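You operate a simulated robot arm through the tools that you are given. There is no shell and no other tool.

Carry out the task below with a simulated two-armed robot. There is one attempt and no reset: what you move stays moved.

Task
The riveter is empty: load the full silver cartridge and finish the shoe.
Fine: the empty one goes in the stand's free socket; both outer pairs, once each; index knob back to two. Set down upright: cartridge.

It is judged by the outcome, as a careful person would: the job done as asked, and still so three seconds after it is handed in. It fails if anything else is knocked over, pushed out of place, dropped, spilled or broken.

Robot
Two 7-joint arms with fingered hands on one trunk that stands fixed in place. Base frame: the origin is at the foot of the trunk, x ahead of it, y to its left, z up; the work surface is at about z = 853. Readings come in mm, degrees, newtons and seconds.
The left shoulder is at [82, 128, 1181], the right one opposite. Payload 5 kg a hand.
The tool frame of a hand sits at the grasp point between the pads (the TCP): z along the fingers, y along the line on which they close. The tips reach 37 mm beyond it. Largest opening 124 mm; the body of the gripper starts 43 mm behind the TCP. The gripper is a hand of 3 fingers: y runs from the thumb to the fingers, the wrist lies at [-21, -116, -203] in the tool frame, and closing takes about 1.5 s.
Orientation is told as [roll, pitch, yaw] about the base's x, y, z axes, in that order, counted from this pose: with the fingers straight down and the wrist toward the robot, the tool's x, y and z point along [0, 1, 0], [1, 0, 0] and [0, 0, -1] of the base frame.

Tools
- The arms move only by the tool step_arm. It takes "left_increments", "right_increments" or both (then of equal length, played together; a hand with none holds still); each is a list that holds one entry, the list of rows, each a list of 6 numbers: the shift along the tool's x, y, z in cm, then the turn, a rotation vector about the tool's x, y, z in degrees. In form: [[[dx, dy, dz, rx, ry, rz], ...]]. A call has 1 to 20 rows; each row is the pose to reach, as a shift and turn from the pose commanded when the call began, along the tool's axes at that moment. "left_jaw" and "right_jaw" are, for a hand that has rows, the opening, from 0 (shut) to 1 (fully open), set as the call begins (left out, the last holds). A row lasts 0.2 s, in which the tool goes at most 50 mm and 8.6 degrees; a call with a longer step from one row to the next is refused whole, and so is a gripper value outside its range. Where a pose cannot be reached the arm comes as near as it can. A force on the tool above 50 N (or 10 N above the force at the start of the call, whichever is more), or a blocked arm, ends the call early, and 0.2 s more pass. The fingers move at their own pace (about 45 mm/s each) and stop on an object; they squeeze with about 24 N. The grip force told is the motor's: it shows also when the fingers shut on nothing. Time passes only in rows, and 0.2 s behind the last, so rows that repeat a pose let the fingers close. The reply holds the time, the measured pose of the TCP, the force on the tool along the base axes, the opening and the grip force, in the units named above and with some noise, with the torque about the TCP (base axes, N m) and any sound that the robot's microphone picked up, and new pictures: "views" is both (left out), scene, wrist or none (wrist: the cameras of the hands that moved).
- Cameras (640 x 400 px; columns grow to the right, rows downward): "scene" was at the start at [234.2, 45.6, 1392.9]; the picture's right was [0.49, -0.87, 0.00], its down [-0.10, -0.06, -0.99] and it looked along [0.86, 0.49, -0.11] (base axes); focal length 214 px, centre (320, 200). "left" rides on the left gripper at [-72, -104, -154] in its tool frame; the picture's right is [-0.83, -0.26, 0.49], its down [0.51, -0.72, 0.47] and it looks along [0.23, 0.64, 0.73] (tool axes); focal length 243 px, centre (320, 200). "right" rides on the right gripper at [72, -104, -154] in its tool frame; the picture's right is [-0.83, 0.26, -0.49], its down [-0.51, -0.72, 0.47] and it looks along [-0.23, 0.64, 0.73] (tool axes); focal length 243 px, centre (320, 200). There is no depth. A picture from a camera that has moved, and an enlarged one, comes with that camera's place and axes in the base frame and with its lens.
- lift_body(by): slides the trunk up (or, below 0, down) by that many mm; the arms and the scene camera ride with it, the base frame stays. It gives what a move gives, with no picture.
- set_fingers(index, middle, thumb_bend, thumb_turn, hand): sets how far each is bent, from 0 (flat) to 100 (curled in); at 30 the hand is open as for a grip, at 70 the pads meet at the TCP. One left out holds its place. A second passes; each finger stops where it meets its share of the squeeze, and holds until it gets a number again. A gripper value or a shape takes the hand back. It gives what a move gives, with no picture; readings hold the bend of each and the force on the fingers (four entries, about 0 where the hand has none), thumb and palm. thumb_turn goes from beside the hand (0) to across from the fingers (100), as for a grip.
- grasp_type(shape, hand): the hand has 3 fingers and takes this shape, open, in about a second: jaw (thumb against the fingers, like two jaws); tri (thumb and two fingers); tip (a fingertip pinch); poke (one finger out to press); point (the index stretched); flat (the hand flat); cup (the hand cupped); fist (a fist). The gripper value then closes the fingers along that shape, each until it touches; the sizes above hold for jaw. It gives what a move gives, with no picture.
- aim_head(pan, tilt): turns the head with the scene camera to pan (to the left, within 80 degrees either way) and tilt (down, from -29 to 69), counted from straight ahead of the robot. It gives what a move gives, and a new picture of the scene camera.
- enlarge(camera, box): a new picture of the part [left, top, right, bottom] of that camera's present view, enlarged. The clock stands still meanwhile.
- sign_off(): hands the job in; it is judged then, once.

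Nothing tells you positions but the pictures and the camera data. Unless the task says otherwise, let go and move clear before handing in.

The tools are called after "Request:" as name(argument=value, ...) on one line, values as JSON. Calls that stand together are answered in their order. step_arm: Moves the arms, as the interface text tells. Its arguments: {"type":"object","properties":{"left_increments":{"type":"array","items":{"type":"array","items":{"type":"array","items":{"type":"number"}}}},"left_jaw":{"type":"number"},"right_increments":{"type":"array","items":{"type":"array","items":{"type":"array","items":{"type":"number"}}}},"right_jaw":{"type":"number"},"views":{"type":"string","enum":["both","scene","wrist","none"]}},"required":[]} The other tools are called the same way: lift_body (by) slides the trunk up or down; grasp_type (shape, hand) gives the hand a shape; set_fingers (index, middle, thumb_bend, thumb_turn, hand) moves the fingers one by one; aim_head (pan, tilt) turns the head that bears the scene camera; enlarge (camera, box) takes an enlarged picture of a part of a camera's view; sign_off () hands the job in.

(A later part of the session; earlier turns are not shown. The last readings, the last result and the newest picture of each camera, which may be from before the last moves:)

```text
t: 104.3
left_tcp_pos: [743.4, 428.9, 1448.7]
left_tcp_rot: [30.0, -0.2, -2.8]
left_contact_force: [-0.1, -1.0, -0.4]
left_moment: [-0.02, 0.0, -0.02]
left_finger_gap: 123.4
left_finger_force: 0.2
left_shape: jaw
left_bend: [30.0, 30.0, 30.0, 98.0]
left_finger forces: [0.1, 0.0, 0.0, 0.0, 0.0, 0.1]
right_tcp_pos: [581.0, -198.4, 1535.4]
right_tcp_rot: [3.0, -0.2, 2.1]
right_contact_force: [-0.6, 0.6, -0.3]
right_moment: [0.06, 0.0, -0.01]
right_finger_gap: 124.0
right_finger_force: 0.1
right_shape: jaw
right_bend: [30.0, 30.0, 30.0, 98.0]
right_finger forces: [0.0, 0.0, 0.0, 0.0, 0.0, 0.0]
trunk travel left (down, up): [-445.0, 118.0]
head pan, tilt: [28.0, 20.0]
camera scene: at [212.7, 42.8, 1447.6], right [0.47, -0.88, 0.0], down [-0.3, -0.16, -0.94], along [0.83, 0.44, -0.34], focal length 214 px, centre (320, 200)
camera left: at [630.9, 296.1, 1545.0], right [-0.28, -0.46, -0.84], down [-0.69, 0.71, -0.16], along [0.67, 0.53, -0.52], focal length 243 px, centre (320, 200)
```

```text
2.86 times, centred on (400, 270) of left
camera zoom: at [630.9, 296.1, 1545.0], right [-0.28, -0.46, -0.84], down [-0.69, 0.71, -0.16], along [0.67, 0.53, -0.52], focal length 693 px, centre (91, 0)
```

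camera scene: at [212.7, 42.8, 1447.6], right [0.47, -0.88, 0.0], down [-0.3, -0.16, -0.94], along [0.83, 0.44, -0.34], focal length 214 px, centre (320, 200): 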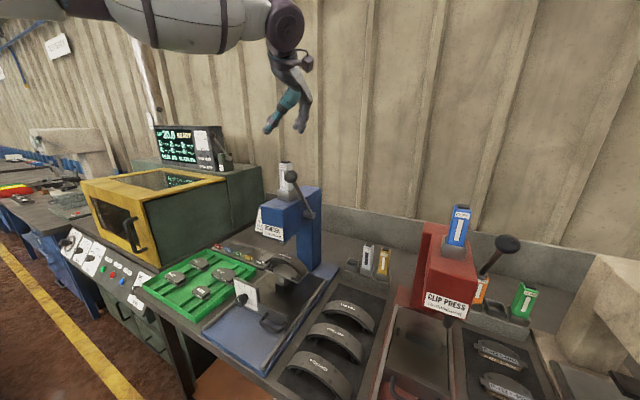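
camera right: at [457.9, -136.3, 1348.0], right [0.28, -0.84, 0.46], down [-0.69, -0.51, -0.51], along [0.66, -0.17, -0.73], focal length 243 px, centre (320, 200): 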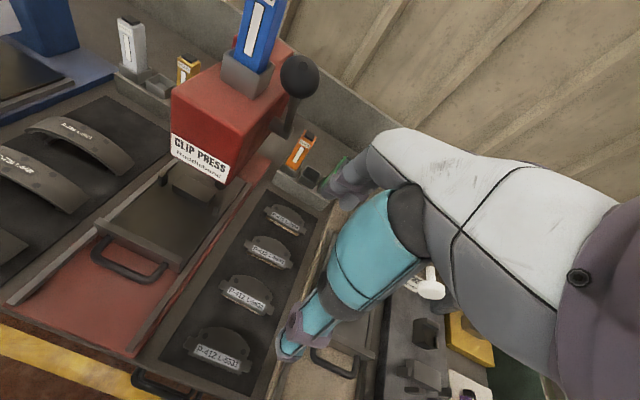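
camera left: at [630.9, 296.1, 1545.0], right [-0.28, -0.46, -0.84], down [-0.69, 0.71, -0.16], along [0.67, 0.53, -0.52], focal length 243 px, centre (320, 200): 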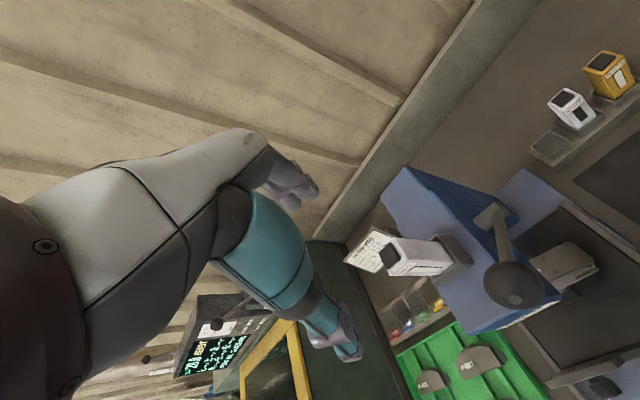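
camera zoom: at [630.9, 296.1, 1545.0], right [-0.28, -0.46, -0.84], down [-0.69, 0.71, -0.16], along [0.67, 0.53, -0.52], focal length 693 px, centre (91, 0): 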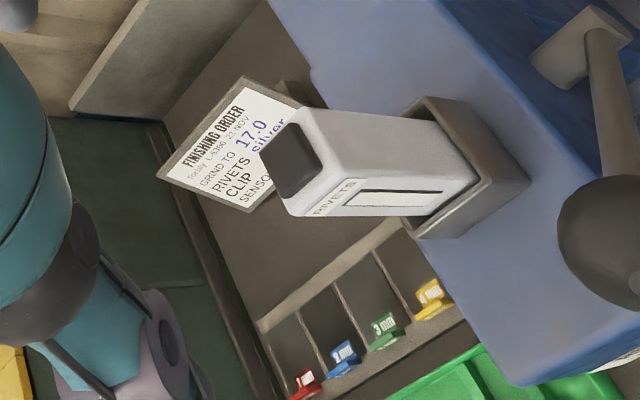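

The full silver cartridge is loaded upright in the riveter (white window). Next come the index knob and lever; I'll back the hand off to the front, level it, and get a close look at knob, shoe and nozzle.

Request:
step_arm(left_increments=[[[0.4, -4.0, 0.2, 0, 0, 0], [0.8, -8.0, 0.5, 0, 0, 0], [1.2, -12.0, 0.7, 0, -7, 0], [1.6, -16.0, 0.9, 0, -14, 0], [2.0, -20.0, 1.1, 0, -21, 0], [2.37, -24.18, 1.37, 0, -28, 0], [2.37, -24.18, 1.37, 0, -30, 0], [2.37, -24.18, 1.37, 0, -30, 0]]], views="both")

```text
t: 106.1
left_tcp_pos: [506.6, 467.5, 1446.4]
left_tcp_rot: [0.0, 0.0, -2.9]
left_contact_force: [0.1, -0.6, 0.0]
left_moment: [0.02, -0.01, 0.01]
left_finger_gap: 123.8
left_finger_force: 0.0
left_shape: jaw
left_bend: [30.0, 30.0, 30.0, 98.0]
left_finger forces: [0.0, 0.1, 0.0, 0.1, 0.0, 0.1]
right_tcp_pos: [582.5, -199.2, 1534.8]
right_tcp_rot: [3.0, -0.1, 2.0]
right_contact_force: [0.0, -0.5, -0.2]
right_moment: [0.01, -0.01, 0.04]
right_finger_gap: 124.1
right_finger_force: 0.0
right_shape: jaw
right_bend: [30.0, 30.0, 30.0, 98.0]
right_finger forces: [0.1, 0.1, 0.0, 0.0, 0.0, 0.0]
trunk travel left (down, up): [-445.0, 118.0]
head pan, tilt: [28.0, 20.0]
camera scene: at [213.6, 42.7, 1447.5], right [0.47, -0.88, 0.0], down [-0.3, -0.16, -0.94], along [0.83, 0.44, -0.34], focal length 214 px, centre (320, 200)
camera left: at [396.6, 400.3, 1599.9], right [-0.3, -0.82, -0.49], down [-0.69, 0.54, -0.47], along [0.65, 0.2, -0.73], focal length 243 px, centre (320, 200)
```

scene: 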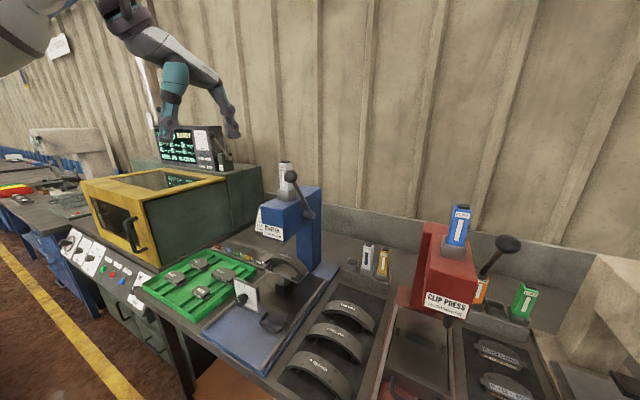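
left: 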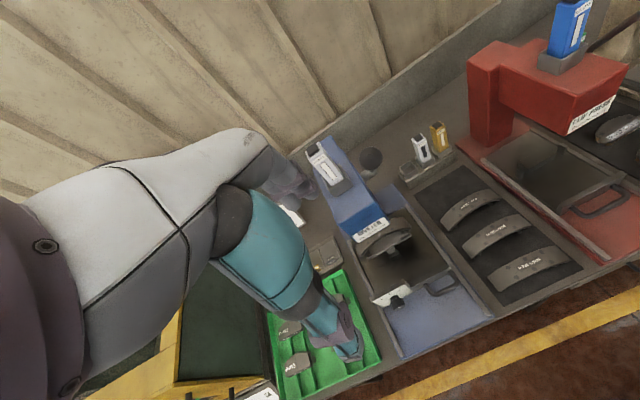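

Everything looks fine. I'll test turning the hand to yaw −90° (jaws closing along y) up here in free space, for gripping the knob.

Request:
step_arm(left_increments=[[[0, 0, 0, 0, 0, 8], [0, 0, 0, 0, 0, 16], [0, 0, 0, 0, 0, 24], [0, 0, 0, 0, 0, 32], [0, 0, 0, 0, 0, 40], [0, 0, 0, 0, 0, 48], [0, 0, 0, 0, 0, 56], [0, 0, 0, 0, 0, 64], [0, 0, 0, 0, 0, 72], [0, 0, 0, 0, 0, 80], [0, 0, 0, 0, 0, 87], [0, 0, 0, 0, 0, 87]]], views="both")

```text
t: 108.7
left_tcp_pos: [505.9, 468.9, 1446.8]
left_tcp_rot: [0.0, -0.1, -90.0]
left_contact_force: [0.5, 0.0, 0.6]
left_moment: [-0.01, -0.02, 0.03]
left_finger_gap: 123.9
left_finger_force: 0.1
left_shape: jaw
left_bend: [30.0, 30.0, 30.0, 98.0]
left_finger forces: [0.0, 0.0, 0.1, 0.0, 0.0, 0.1]
right_tcp_pos: [581.6, -197.4, 1535.5]
right_tcp_rot: [3.1, -0.2, 2.0]
right_contact_force: [-0.4, 0.0, 0.0]
right_moment: [0.01, -0.01, 0.04]
right_finger_gap: 124.1
right_finger_force: 0.1
right_shape: jaw
right_bend: [30.0, 30.0, 30.0, 98.0]
right_finger forces: [0.0, 0.0, 0.1, 0.0, 0.0, 0.0]
trunk travel left (down, up): [-445.0, 118.0]
head pan, tilt: [28.0, 20.0]
camera scene: at [213.5, 44.1, 1447.5], right [0.47, -0.88, 0.0], down [-0.3, -0.16, -0.94], along [0.83, 0.44, -0.34], focal length 214 px, centre (320, 200)
camera left: at [431.5, 573.8, 1599.9], right [-0.83, 0.26, -0.49], down [0.51, 0.72, -0.47], along [0.23, -0.64, -0.73], focal length 243 px, centre (320, 200)
```

scene: 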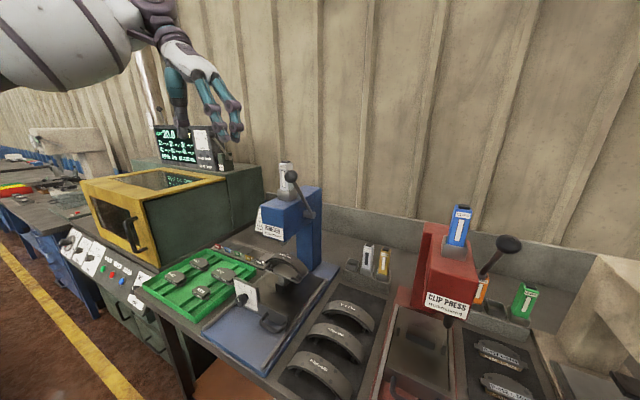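
left: 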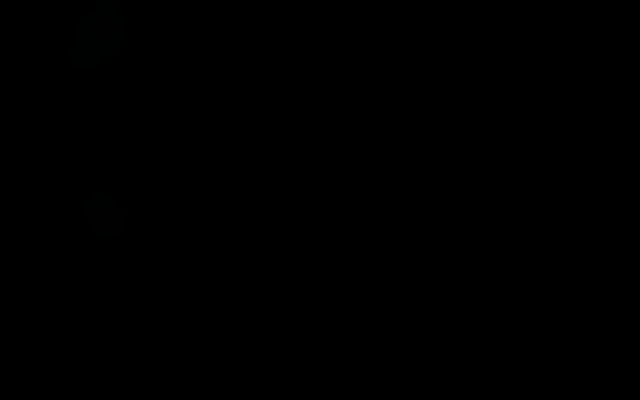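

Yaw −90° is reachable (its own wrist camera is blocked by the arm there). Now I'll tilt the fingers forward 45° and see.

Request:
step_arm(left_increments=[[[0, 0, 0, 0, 7.5, 0], [0, 0, 0, 0, 15, 0], [0, 0, 0, 0, 22.5, 0], [0, 0, 0, 0, 30, 0], [0, 0, 0, 0, 37.5, 0], [0, 0, 0, 0, 45, 0], [0, 0, 0, 0, 45, 0]]], views="both")

```text
t: 110.3
left_tcp_pos: [506.4, 467.6, 1446.4]
left_tcp_rot: [45.2, 0.0, -89.8]
left_contact_force: [0.1, 0.2, 0.9]
left_moment: [0.01, -0.03, -0.02]
left_finger_gap: 123.9
left_finger_force: 0.1
left_shape: jaw
left_bend: [30.0, 30.0, 30.0, 98.0]
left_finger forces: [0.0, 0.0, 0.1, 0.0, 0.1, 0.0]
right_tcp_pos: [582.5, -197.7, 1535.6]
right_tcp_rot: [2.9, -0.1, 1.9]
right_contact_force: [0.0, -0.8, -0.1]
right_moment: [0.01, -0.03, -0.02]
right_finger_gap: 123.8
right_finger_force: 0.1
right_shape: jaw
right_bend: [30.0, 30.0, 30.0, 98.0]
right_finger forces: [0.0, 0.0, 0.1, 0.1, 0.0, 0.1]
trunk travel left (down, up): [-445.0, 118.0]
head pan, tilt: [28.0, 20.0]
camera scene: at [213.8, 43.5, 1447.4], right [0.47, -0.88, 0.0], down [-0.3, -0.16, -0.94], along [0.83, 0.44, -0.34], focal length 214 px, centre (320, 200)
camera left: at [344.6, 572.3, 1503.7], right [-0.24, 0.26, -0.94], down [0.69, 0.72, 0.03], along [0.68, -0.64, -0.35], focal length 243 px, centre (320, 200)
```

scene: 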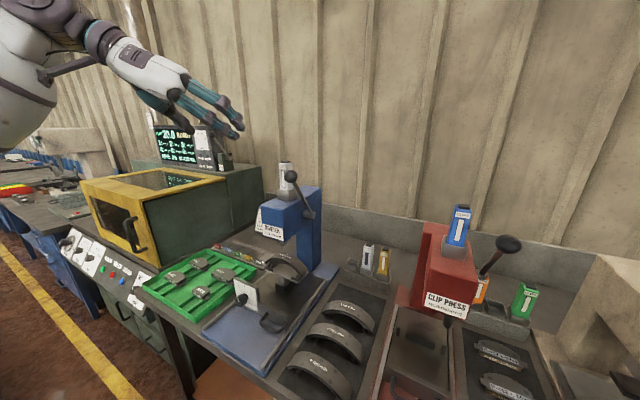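
left: 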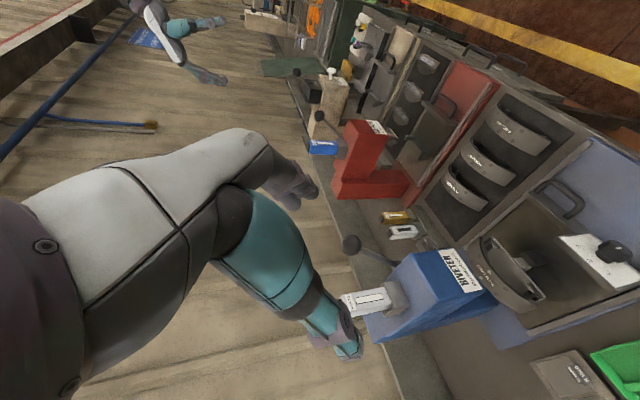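

Fingers-forward at 45° is reachable and the camera sees the knob (about (552, 503, 934)). I'll descend in front of the knob, still 100 mm back from it.

Request:
step_arm(left_increments=[[[-3.6, -0.4, 2.78, 0, 0, 0], [-7.2, -0.8, 5.55, 0, 0, 0], [-10.8, -1.2, 8.33, 0, 0, 0], [-14.4, -1.6, 11.1, 0, 0, 0], [-18.0, -2.0, 13.9, 0, 0, 0], [-21.6, -2.4, 16.7, 0, 0, 0], [-25.2, -2.8, 19.4, 0, 0, 0], [-28.8, -3.2, 22.2, 0, 0, 0], [-32.4, -3.6, 24.99, 0, 0, 0], [-32.4, -3.6, 24.99, 0, 0, 0]]], left_jaw=0.65, views="both")

Request:
enlarge(camera="left", box=[280, 120, 640, 400])

Request:
enlarge(camera="scene", box=[150, 200, 330, 350])

```text
t: 112.5
left_tcp_pos: [450.1, 502.6, 1039.9]
left_tcp_rot: [45.2, 0.0, -89.9]
left_contact_force: [-0.6, -0.4, -0.2]
left_moment: [0.01, 0.01, 0.0]
left_finger_gap: 81.3
left_finger_force: 0.0
left_shape: jaw
left_bend: [28.0, 39.0, 62.0, 100.0]
left_finger forces: [0.0, 0.0, 0.0, 0.1, 0.0, 0.1]
right_tcp_pos: [582.1, -198.2, 1534.8]
right_tcp_rot: [3.0, -0.3, 1.9]
right_contact_force: [-0.8, -0.6, 0.1]
right_moment: [-0.01, 0.04, 0.0]
right_finger_gap: 123.8
right_finger_force: 0.1
right_shape: jaw
right_bend: [30.0, 30.0, 30.0, 98.0]
right_finger forces: [0.1, 0.0, 0.0, 0.1, 0.0, 0.0]
trunk travel left (down, up): [-445.0, 118.0]
head pan, tilt: [28.0, 20.0]
camera scene: at [214.2, 43.9, 1447.4], right [0.47, -0.88, 0.0], down [-0.3, -0.16, -0.94], along [0.83, 0.44, -0.34], focal length 214 px, centre (320, 200)
camera left: at [289.0, 606.2, 1096.6], right [-0.24, 0.26, -0.94], down [0.69, 0.72, 0.03], along [0.68, -0.64, -0.35], focal length 243 px, centre (320, 200)
```

scene: 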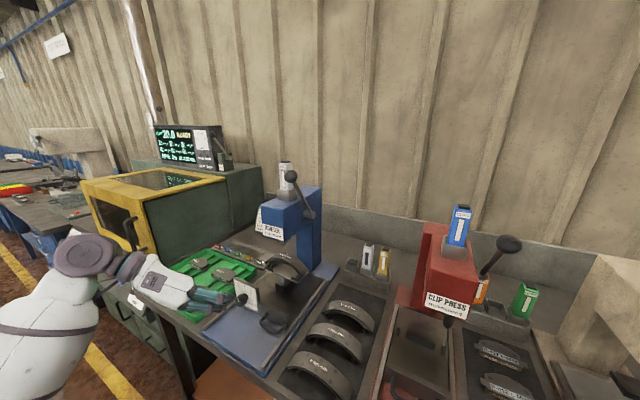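
left: 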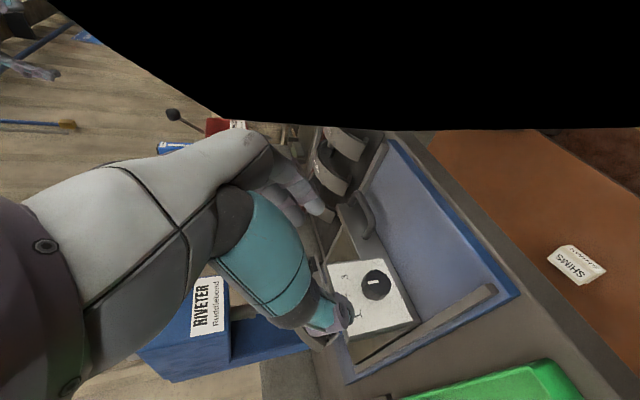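

```text
1.43 times, centred on (460, 260) of left
camera zoom: at [289.0, 606.2, 1096.6], right [-0.24, 0.26, -0.94], down [0.69, 0.72, 0.03], along [0.68, -0.64, -0.35], focal length 347 px, centre (120, 114)
```

zoom: 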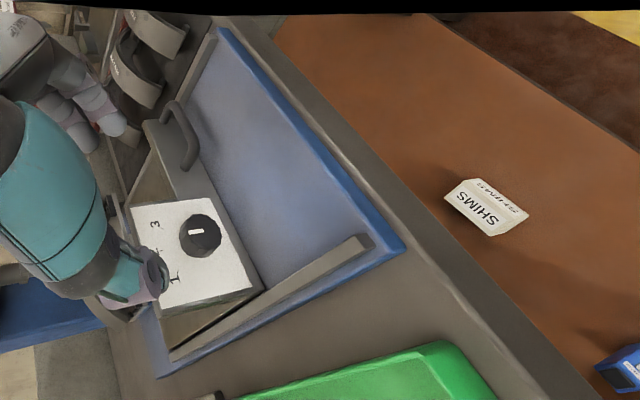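

```text
2.67 times, centred on (240, 275) of scene
camera zoom: at [214.2, 43.9, 1447.4], right [0.47, -0.88, 0.0], down [-0.3, -0.16, -0.94], along [0.83, 0.44, -0.34], focal length 572 px, centre (533, 0)
```

zoom: 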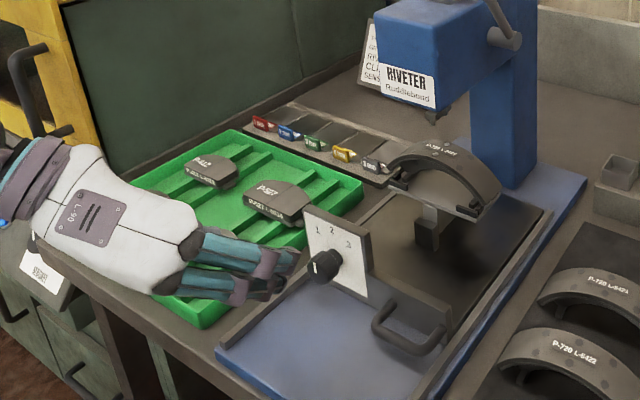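

The knob is in view. I'll set the fingers to a symmetric, narrower opening and approach most of the way, then check.

Request:
set_fingers(hand="left", index=42, middle=42, thumb_bend=42, thumb_turn=100)

Request:
step_arm(left_increments=[[[0, -0.1, 2.5, 0, 0, 0], [-0.05, -0.2, 5.0, 0, 0, 0], [-0.1, -0.24, 7.0, 0, 0, 0], [-0.1, -0.24, 7.0, 0, 0, 0]]], views="both")

Request:
enlarge(camera="left", box=[240, 130, 480, 380])

Request:
enlarge(camera="scene", box=[180, 230, 300, 340])

```text
t: 113.5
left_tcp_pos: [451.0, 501.6, 1040.5]
left_tcp_rot: [45.1, -0.1, -89.9]
left_contact_force: [-0.3, -0.6, 0.4]
left_moment: [0.03, 0.02, 0.01]
left_finger_gap: 92.2
left_finger_force: 0.0
left_shape: fingers
left_bend: [42.0, 42.0, 42.0, 99.0]
left_finger forces: [0.1, 0.0, 0.0, 0.1, 0.0, 0.0]
right_tcp_pos: [583.0, -198.3, 1534.9]
right_tcp_rot: [3.1, -0.2, 2.0]
right_contact_force: [-0.4, -0.1, 0.0]
right_moment: [0.01, 0.01, 0.0]
right_finger_gap: 123.8
right_finger_force: 0.0
right_shape: jaw
right_bend: [30.0, 30.0, 30.0, 98.0]
right_finger forces: [0.0, 0.0, 0.0, 0.1, 0.1, 0.0]
trunk travel left (down, up): [-445.0, 118.0]
head pan, tilt: [28.0, 20.0]
```

```text
t: 114.5
left_tcp_pos: [502.0, 504.3, 990.2]
left_tcp_rot: [45.1, 0.0, -89.9]
left_contact_force: [-0.2, -0.9, 0.2]
left_moment: [0.02, 0.04, -0.01]
left_finger_gap: 92.2
left_finger_force: 0.0
left_shape: fingers
left_bend: [42.0, 42.0, 42.0, 99.0]
left_finger forces: [0.0, 0.0, 0.0, 0.1, 0.0, 0.0]
right_tcp_pos: [582.1, -197.9, 1535.2]
right_tcp_rot: [3.1, -0.1, 2.0]
right_contact_force: [0.2, -0.9, 0.6]
right_moment: [0.02, -0.02, 0.03]
right_finger_gap: 124.1
right_finger_force: 0.0
right_shape: jaw
right_bend: [30.0, 30.0, 30.0, 98.0]
right_finger forces: [0.1, 0.1, 0.1, 0.1, 0.0, 0.0]
trunk travel left (down, up): [-445.0, 118.0]
head pan, tilt: [28.0, 20.0]
camera scene: at [213.6, 43.8, 1447.4], right [0.47, -0.88, 0.0], down [-0.3, -0.16, -0.94], along [0.83, 0.44, -0.34], focal length 214 px, centre (320, 200)
camera left: at [340.1, 608.7, 1046.4], right [-0.24, 0.26, -0.94], down [0.69, 0.72, 0.03], along [0.68, -0.64, -0.35], focal length 243 px, centre (320, 200)
```

scene: 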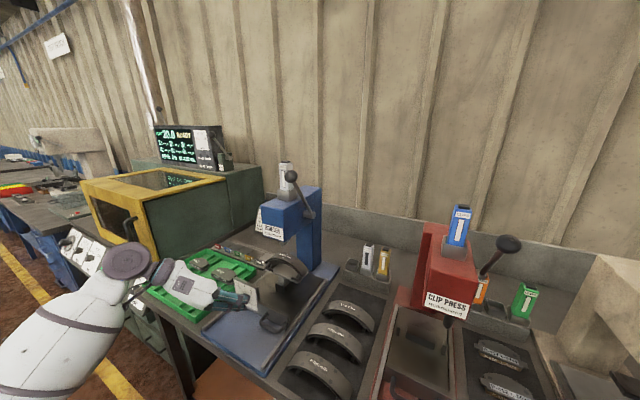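
left: 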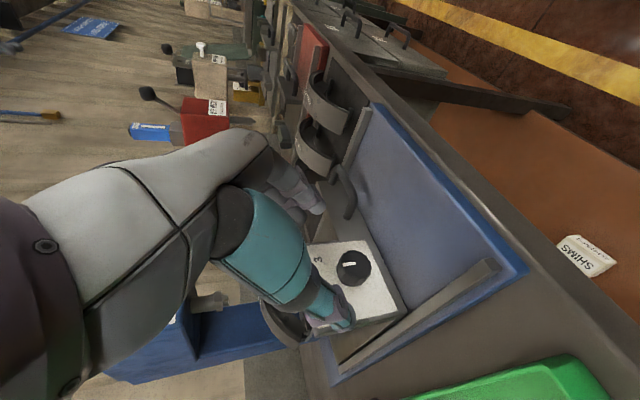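

```text
1.60 times, centred on (360, 255) of left
camera zoom: at [340.1, 608.7, 1046.4], right [-0.24, 0.26, -0.94], down [0.69, 0.72, 0.03], along [0.68, -0.64, -0.35], focal length 388 px, centre (256, 112)
```

zoom: 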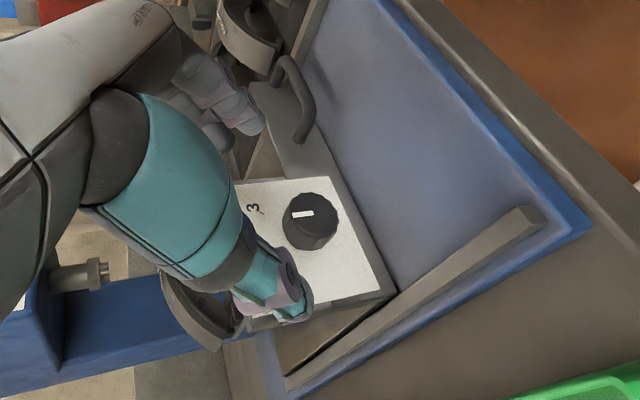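

```text
3.64 times, centred on (240, 285) of scene
camera zoom: at [213.6, 43.8, 1447.4], right [0.47, -0.88, 0.0], down [-0.3, -0.16, -0.94], along [0.83, 0.44, -0.34], focal length 780 px, centre (611, -109)
```

zoom: 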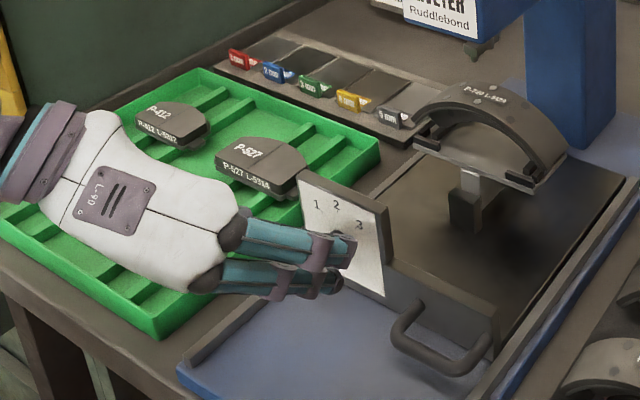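

Let me zoom closely on the knob from the hand camera to fix its centre relative to the fingers.

Request:
enlarge(camera="left", box=[310, 220, 400, 300])

Request:
enlarge(camera="scene", box=[205, 265, 265, 315])

```text
5.00 times, centred on (355, 260) of left
camera zoom: at [340.1, 608.7, 1046.4], right [-0.24, 0.26, -0.94], down [0.69, 0.72, 0.03], along [0.68, -0.64, -0.35], focal length 1213 px, centre (145, -100)
```

zoom: 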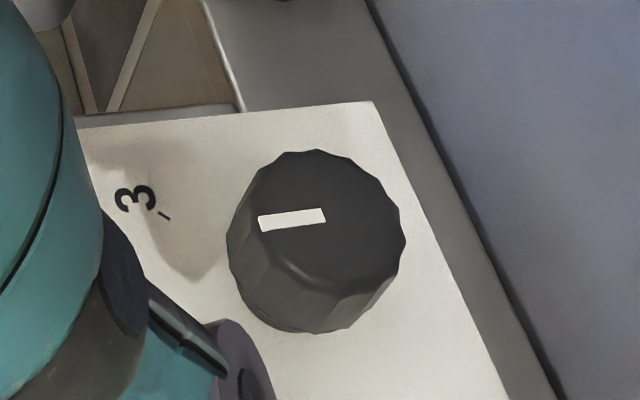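

```text
8.00 times, centred on (235, 290) of scene
camera zoom: at [213.6, 43.8, 1447.4], right [0.47, -0.88, 0.0], down [-0.3, -0.16, -0.94], along [0.83, 0.44, -0.34], focal length 1716 px, centre (1000, -520)
```

zoom: 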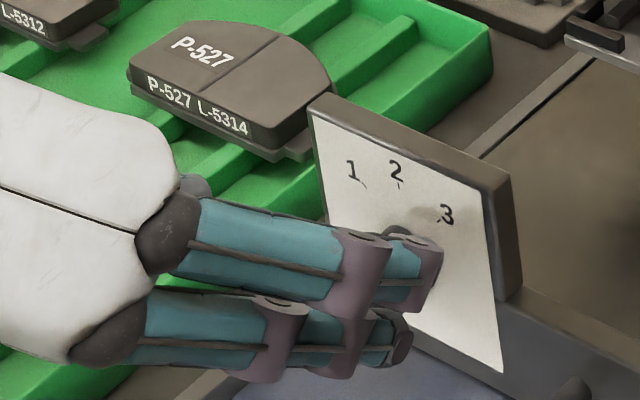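

The tool axis passes through the knob's centre. I'll advance the remaining 50 mm along the fingers, with a 2 mm shift left.

Request:
step_arm(left_increments=[[[0, -0.2, 1.5, 0, 0, 0], [0, -0.2, 3.0, 0, 0, 0], [0, -0.2, 4.2, 0, 0, 0], [0, -0.2, 5.0, 0, 0, 0], [0, -0.2, 5.0, 0, 0, 0]]], views="none")

Request:
enlarge(camera="left", box=[270, 170, 420, 320])

Request:
enlarge(camera="scene", box=[205, 255, 285, 325])

```text
t: 115.7
left_tcp_pos: [538.2, 505.8, 955.2]
left_tcp_rot: [45.2, -0.1, -89.9]
left_contact_force: [-9.4, -0.8, 4.9]
left_moment: [-0.25, -0.07, -0.51]
left_finger_gap: 92.0
left_finger_force: 4.6
left_shape: fingers
left_bend: [42.0, 41.0, 42.0, 99.0]
left_finger forces: [0.0, 8.6, 0.1, 0.0, 0.0, 0.0]
right_tcp_pos: [580.5, -197.0, 1535.8]
right_tcp_rot: [3.0, -0.3, 2.0]
right_contact_force: [-0.3, 0.2, -0.1]
right_moment: [0.01, 0.04, 0.01]
right_finger_gap: 124.0
right_finger_force: 0.0
right_shape: jaw
right_bend: [30.0, 30.0, 30.0, 98.0]
right_finger forces: [0.0, 0.0, 0.0, 0.1, 0.0, 0.0]
trunk travel left (down, up): [-445.0, 118.0]
head pan, tilt: [28.0, 20.0]
```

```text
2.67 times, centred on (345, 245) of left
camera zoom: at [377.8, 610.5, 1011.5], right [-0.24, 0.26, -0.94], down [0.69, 0.72, 0.03], along [0.68, -0.64, -0.35], focal length 647 px, centre (253, 80)
```

zoom: 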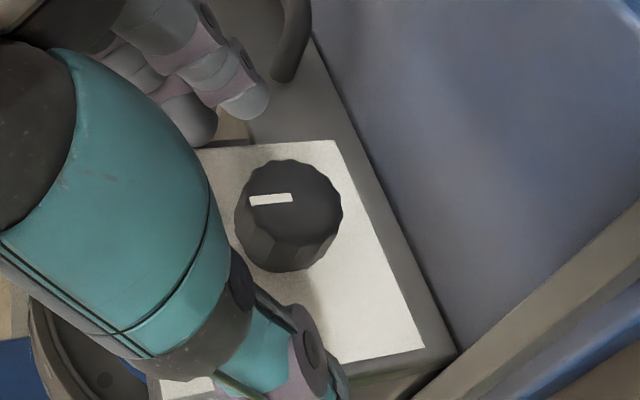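

```text
5.71 times, centred on (245, 290) of scene
camera zoom: at [212.5, 43.5, 1447.6], right [0.47, -0.88, 0.0], down [-0.3, -0.16, -0.94], along [0.83, 0.44, -0.34], focal length 1226 px, centre (749, -314)
```

zoom: 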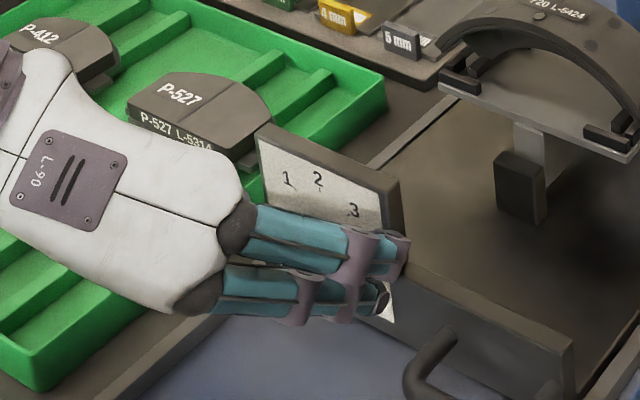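

One finger touched the plate (about 9 N). I'll back off about 8 mm so that both fingers sit on the knob only.

Request:
step_arm(left_increments=[[[-0.3, -0.1, -0.48, 0, 0, 0], [-0.74, -0.12, -0.48, 0, 0, 0], [-0.74, -0.12, -0.48, 0, 0, 0]]], views="none")

Request:
enlarge(camera="left", box=[270, 170, 420, 320])

Request:
enlarge(camera="scene", box=[205, 255, 285, 325])

```text
t: 116.5
left_tcp_pos: [531.4, 508.0, 953.2]
left_tcp_rot: [45.1, -0.1, -89.9]
left_contact_force: [0.4, 0.1, 0.2]
left_moment: [-0.02, -0.02, -0.03]
left_finger_gap: 92.0
left_finger_force: 0.1
left_shape: fingers
left_bend: [42.0, 42.0, 42.0, 99.0]
left_finger forces: [0.0, 0.1, 0.0, 0.1, 0.0, 0.0]
right_tcp_pos: [583.0, -196.6, 1535.8]
right_tcp_rot: [3.0, -0.2, 2.0]
right_contact_force: [0.7, -0.8, 0.6]
right_moment: [0.03, 0.0, 0.02]
right_finger_gap: 123.5
right_finger_force: 0.2
right_shape: jaw
right_bend: [30.0, 30.0, 30.0, 98.0]
right_finger forces: [0.0, 0.0, 0.0, 0.0, 0.0, 0.0]
trunk travel left (down, up): [-445.0, 118.0]
head pan, tilt: [28.0, 20.0]
```

```text
2.67 times, centred on (345, 245) of left
camera zoom: at [369.6, 613.6, 1009.7], right [-0.24, 0.26, -0.94], down [0.69, 0.72, 0.03], along [0.68, -0.64, -0.35], focal length 647 px, centre (253, 80)
```

zoom: 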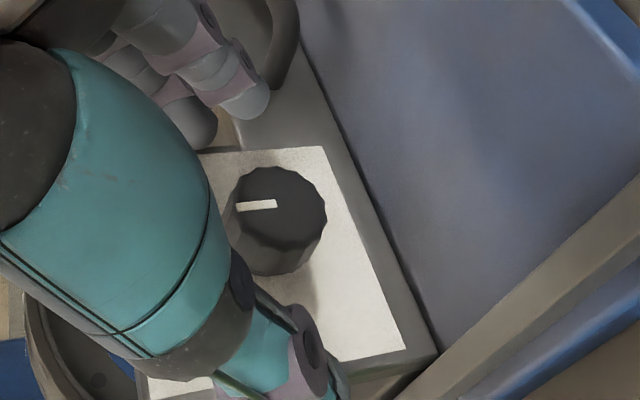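

```text
5.71 times, centred on (245, 290) of scene
camera zoom: at [213.9, 43.8, 1447.4], right [0.47, -0.88, 0.0], down [-0.3, -0.16, -0.94], along [0.83, 0.44, -0.34], focal length 1226 px, centre (749, -314)
```

zoom: 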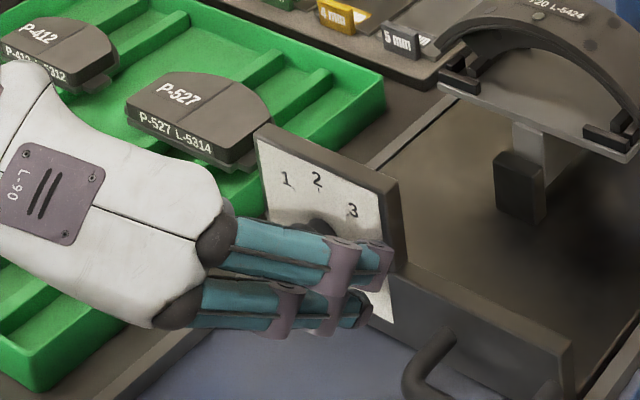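

No contact now, and the thumb and fingers will meet on the knob's body. Closing the grip on the knob.

Request:
step_arm(left_increments=[[[0, 0, 0, 0, 0, 0], [0, 0, 0, 0, 0, 0], [0, 0, 0, 0, 0, 0], [0, 0, 0, 0, 0, 0], [0, 0, 0, 0, 0, 0], [0, 0, 0, 0, 0, 0], [0, 0, 0, 0, 0, 0], [0, 0, 0, 0, 0, 0]]], left_jaw=0.0, views="none")

Request:
enlarge(camera="left", box=[270, 170, 420, 320])

Request:
enlarge(camera="scene", box=[205, 255, 285, 325])

```text
t: 118.3
left_tcp_pos: [529.9, 509.1, 954.5]
left_tcp_rot: [45.1, 0.0, -89.8]
left_contact_force: [-2.9, -0.9, 0.7]
left_moment: [-0.06, 0.05, -0.21]
left_finger_gap: 21.7
left_finger_force: 23.9
left_shape: jaw
left_bend: [74.0, 60.0, 74.0, 100.0]
left_finger forces: [10.9, 7.4, 0.0, 0.0, 18.0, 0.0]
right_tcp_pos: [581.7, -197.6, 1535.9]
right_tcp_rot: [3.0, -0.2, 2.0]
right_contact_force: [-0.2, 0.2, 0.1]
right_moment: [0.0, -0.01, 0.0]
right_finger_gap: 123.8
right_finger_force: 0.0
right_shape: jaw
right_bend: [30.0, 30.0, 30.0, 98.0]
right_finger forces: [0.1, 0.0, 0.1, 0.1, 0.0, 0.1]
trunk travel left (down, up): [-445.0, 118.0]
head pan, tilt: [28.0, 20.0]
```

```text
2.67 times, centred on (345, 245) of left
camera zoom: at [369.2, 613.6, 1009.8], right [-0.24, 0.26, -0.94], down [0.69, 0.72, 0.03], along [0.68, -0.64, -0.35], focal length 647 px, centre (253, 80)
```

zoom: 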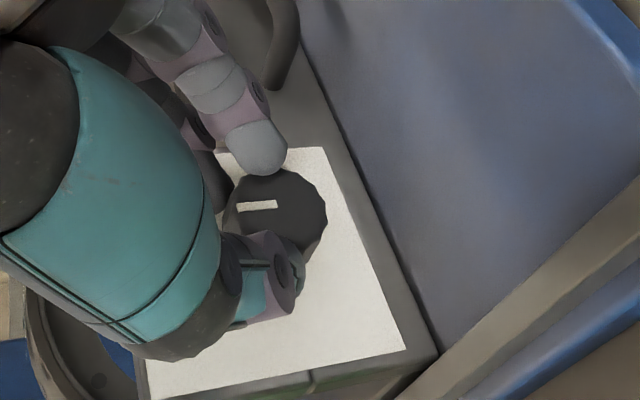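

```text
5.71 times, centred on (245, 290) of scene
camera zoom: at [213.4, 43.8, 1447.5], right [0.47, -0.88, 0.0], down [-0.3, -0.16, -0.94], along [0.83, 0.44, -0.34], focal length 1226 px, centre (749, -314)
```

zoom: 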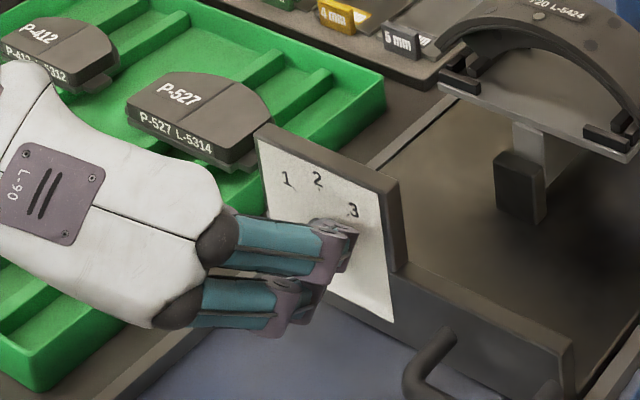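

The knob is gripped. I'll start turning it toward 1 (hand rolling to the left about the knob's axis), first by 22°, and check.

Request:
step_arm(left_increments=[[[-0.035, -0.31, 0.035, -5.28, 0, -5.32], [-0.092, -0.61, 0.092, -10.57, 0, -10.64], [-0.184, -0.9, 0.183, -15.85, 0, -15.97], [-0.184, -0.9, 0.183, -15.85, 0, -15.97]]], left_jaw=0.0, views="none")

Request:
enlarge(camera="left", box=[270, 170, 420, 320])

Request:
enlarge(camera="scene", box=[160, 220, 320, 330])

```text
t: 119.3
left_tcp_pos: [529.0, 517.6, 951.2]
left_tcp_rot: [45.0, -22.7, -89.8]
left_contact_force: [-16.8, 8.6, -2.5]
left_moment: [0.35, 0.33, -0.28]
left_finger_gap: 20.3
left_finger_force: 23.7
left_shape: jaw
left_bend: [74.0, 61.0, 74.0, 100.0]
left_finger forces: [19.8, 6.3, 0.1, 0.0, 22.8, 0.0]
right_tcp_pos: [579.6, -195.1, 1536.9]
right_tcp_rot: [2.9, -0.3, 2.0]
right_contact_force: [0.3, 0.0, -0.8]
right_moment: [0.0, 0.0, 0.01]
right_finger_gap: 124.0
right_finger_force: 0.0
right_shape: jaw
right_bend: [30.0, 30.0, 30.0, 98.0]
right_finger forces: [0.0, 0.0, 0.0, 0.0, 0.0, 0.1]
trunk travel left (down, up): [-445.0, 118.0]
head pan, tilt: [28.0, 20.0]
```

```text
2.67 times, centred on (345, 245) of left
camera zoom: at [367.8, 637.3, 962.9], right [-0.24, -0.12, -0.96], down [0.69, 0.68, -0.25], along [0.68, -0.73, -0.08], focal length 647 px, centre (253, 80)
```

zoom: 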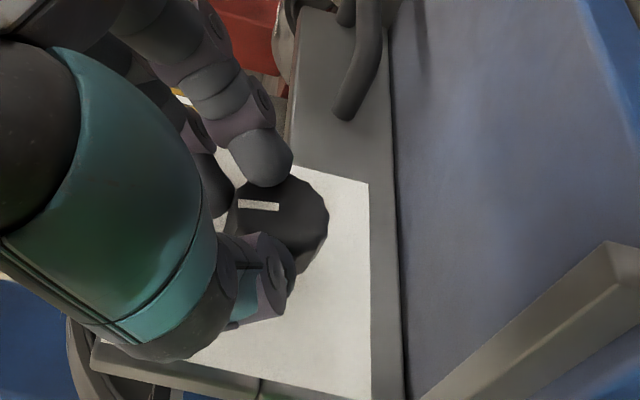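

```text
3.64 times, centred on (240, 275) of scene
camera zoom: at [211.6, 45.1, 1447.6], right [0.47, -0.88, 0.0], down [-0.3, -0.16, -0.94], along [0.83, 0.44, -0.34], focal length 780 px, centre (611, -73)
```

zoom: 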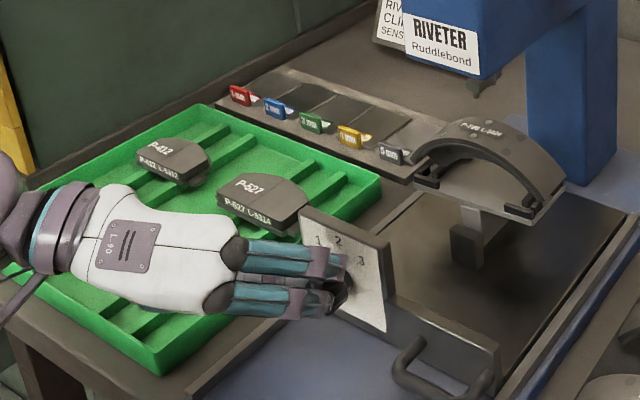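

The knob and shoe are turning with the hand. I'll continue the rest of the way to 45°.

Request:
step_arm(left_increments=[[[-0.067, -0.31, 0, -5.28, 0, -5.32], [-0.165, -0.618, 0.023, -10.57, 0, -10.64], [-0.29, -0.91, 0.078, -15.85, 0, -15.97], [-0.29, -0.91, 0.078, -16.5, 0, -16.6], [-0.29, -0.91, 0.078, -16.5, 0, -16.6]]], left_jaw=0.0, views="none")

Request:
enlarge(camera="left", box=[270, 170, 420, 320])

Request:
enlarge(camera="scene", box=[160, 220, 320, 330])

```text
t: 120.5
left_tcp_pos: [526.9, 527.4, 944.3]
left_tcp_rot: [45.2, -46.1, -89.8]
left_contact_force: [-5.7, 13.6, -7.2]
left_moment: [0.42, 0.2, 0.04]
left_finger_gap: 19.9
left_finger_force: 23.8
left_shape: jaw
left_bend: [74.0, 62.0, 74.0, 100.0]
left_finger forces: [13.2, 5.0, 0.0, 0.0, 24.4, 0.0]
right_tcp_pos: [581.8, -195.8, 1536.1]
right_tcp_rot: [3.0, -0.2, 2.1]
right_contact_force: [0.2, -0.5, 0.1]
right_moment: [0.01, 0.01, -0.01]
right_finger_gap: 123.6
right_finger_force: 0.0
right_shape: jaw
right_bend: [30.0, 30.0, 30.0, 98.0]
right_finger forces: [0.0, 0.0, 0.1, 0.1, 0.1, 0.0]
trunk travel left (down, up): [-445.0, 118.0]
head pan, tilt: [28.0, 20.0]
```

```text
2.67 times, centred on (345, 245) of left
camera zoom: at [367.1, 640.5, 908.9], right [-0.24, -0.49, -0.84], down [0.69, 0.52, -0.5], along [0.68, -0.7, 0.22], focal length 647 px, centre (253, 80)
```

zoom: 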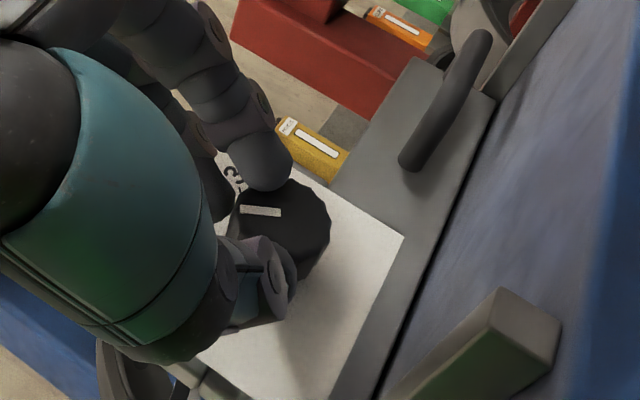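

```text
3.64 times, centred on (240, 275) of scene
camera zoom: at [213.6, 46.2, 1447.3], right [0.47, -0.88, 0.0], down [-0.3, -0.16, -0.94], along [0.83, 0.44, -0.34], focal length 780 px, centre (611, -73)
```

zoom: 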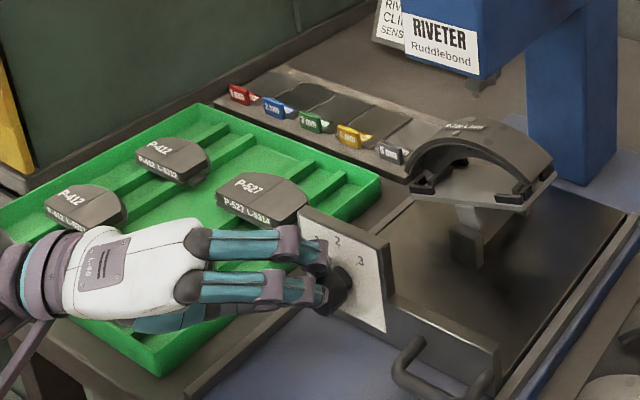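

The knob is turned about 45° and the shoe has tilted with it. I'll open the fingers just enough to clear the knob, then back the hand out along its own axis.

Request:
set_fingers(hand="left", index=54, middle=44, thumb_bend=57)

Request:
step_arm(left_increments=[[[0, 0, -1.5, 0, 0, 0], [0, 0, -3.5, 0, 0, 0], [0, 0, -6.0, 0, 0, 0], [0, 0, -9.0, 0, 0, 0], [0, 0, -12.0, 0, 0, 0]]], views="both")

Request:
enlarge(camera="scene", box=[215, 240, 325, 320])

Request:
enlarge(camera="left", box=[270, 150, 450, 330])

```text
t: 121.5
left_tcp_pos: [527.9, 526.2, 945.8]
left_tcp_rot: [45.1, -46.0, -89.8]
left_contact_force: [0.2, -0.7, -0.5]
left_moment: [0.0, -0.01, -0.02]
left_finger_gap: 51.6
left_finger_force: 0.0
left_shape: fingers
left_bend: [54.0, 44.0, 56.0, 100.0]
left_finger forces: [0.0, 0.0, 0.0, 0.0, 0.1, 0.1]
right_tcp_pos: [583.0, -197.2, 1535.0]
right_tcp_rot: [3.0, -0.1, 2.1]
right_contact_force: [-0.1, 0.3, 1.1]
right_moment: [0.04, 0.0, 0.0]
right_finger_gap: 123.8
right_finger_force: 0.0
right_shape: jaw
right_bend: [30.0, 30.0, 30.0, 98.0]
right_finger forces: [0.1, 0.0, 0.0, 0.0, 0.0, 0.0]
trunk travel left (down, up): [-445.0, 118.0]
head pan, tilt: [28.0, 20.0]
```

```text
t: 122.7
left_tcp_pos: [444.6, 587.7, 1004.8]
left_tcp_rot: [45.1, -46.0, -89.8]
left_contact_force: [-0.8, 0.3, 0.6]
left_moment: [-0.04, 0.0, 0.01]
left_finger_gap: 51.2
left_finger_force: 0.0
left_shape: fingers
left_bend: [54.0, 44.0, 56.0, 100.0]
left_finger forces: [0.0, 0.0, 0.0, 0.0, 0.1, 0.1]
right_tcp_pos: [582.0, -197.6, 1534.4]
right_tcp_rot: [3.1, -0.1, 2.0]
right_contact_force: [0.2, 0.1, -0.1]
right_moment: [-0.03, 0.0, -0.01]
right_finger_gap: 124.0
right_finger_force: 0.1
right_shape: jaw
right_bend: [30.0, 30.0, 30.0, 98.0]
right_finger forces: [0.0, 0.1, 0.1, 0.1, 0.0, 0.1]
trunk travel left (down, up): [-445.0, 118.0]
head pan, tilt: [28.0, 20.0]
camera scene: at [213.3, 44.1, 1447.5], right [0.47, -0.88, 0.0], down [-0.3, -0.16, -0.94], along [0.83, 0.44, -0.34], focal length 214 px, centre (320, 200)
camera left: at [284.3, 701.0, 969.3], right [-0.24, -0.49, -0.84], down [0.69, 0.52, -0.5], along [0.68, -0.7, 0.22], focal length 243 px, centre (320, 200)
```

scene: 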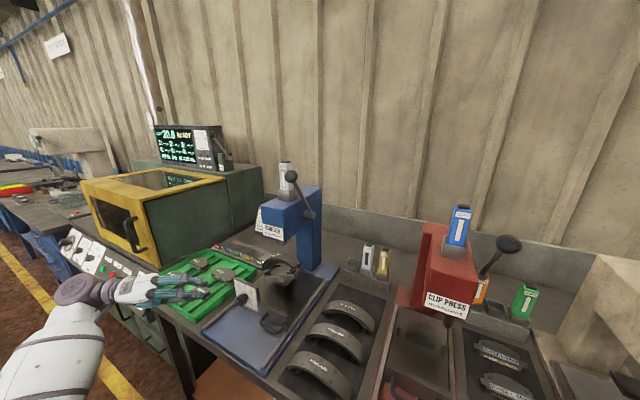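
left: 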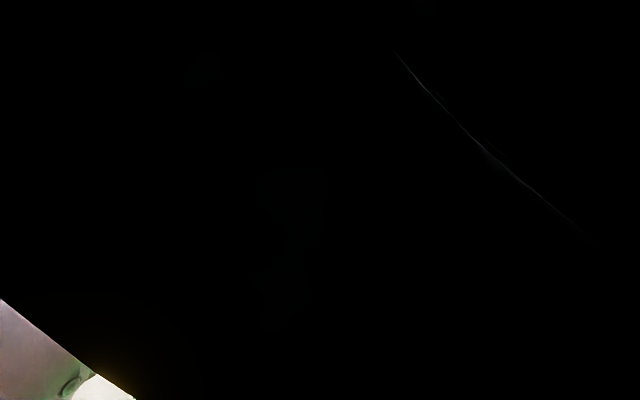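

```text
5.00 times, centred on (270, 280) of scene
camera zoom: at [213.3, 44.1, 1447.5], right [0.47, -0.88, 0.0], down [-0.3, -0.16, -0.94], along [0.83, 0.44, -0.34], focal length 1072 px, centre (570, -200)
```

zoom: 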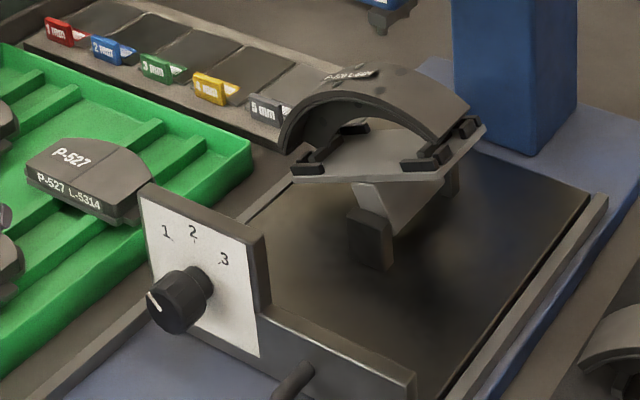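

```text
2.22 times, centred on (360, 240) of left
camera zoom: at [284.3, 701.0, 969.3], right [-0.24, -0.49, -0.84], down [0.69, 0.52, -0.5], along [0.68, -0.7, 0.22], focal length 539 px, centre (231, 111)
```

zoom: 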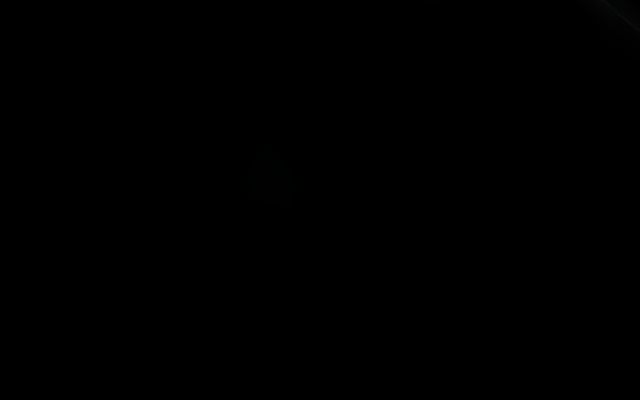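

The knob is released and the shoe has tilted. Let me zoom in on the pointer to verify it points at 1.

Request:
enlarge(camera="scene", box=[230, 275, 275, 310])

Request:
enlarge(camera="scene", box=[255, 245, 320, 300])

```text
11.43 times, centred on (252, 292) of scene
camera zoom: at [213.3, 44.1, 1447.5], right [0.47, -0.88, 0.0], down [-0.3, -0.16, -0.94], along [0.83, 0.44, -0.34], focal length 2451 px, centre (1091, -857)
```

zoom: 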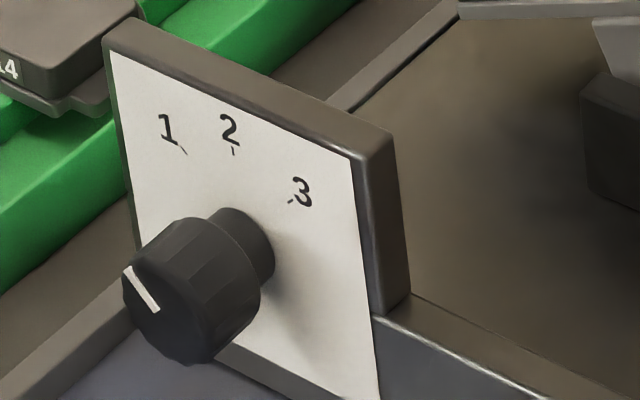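

```text
7.27 times, centred on (288, 272) of scene
camera zoom: at [213.3, 44.1, 1447.5], right [0.47, -0.88, 0.0], down [-0.3, -0.16, -0.94], along [0.83, 0.44, -0.34], focal length 1560 px, centre (556, -327)
```

zoom: 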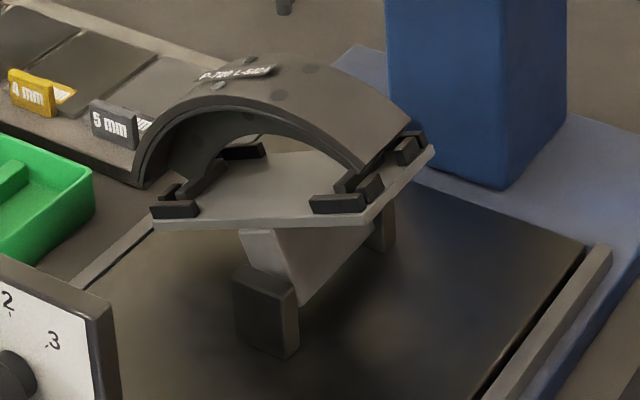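

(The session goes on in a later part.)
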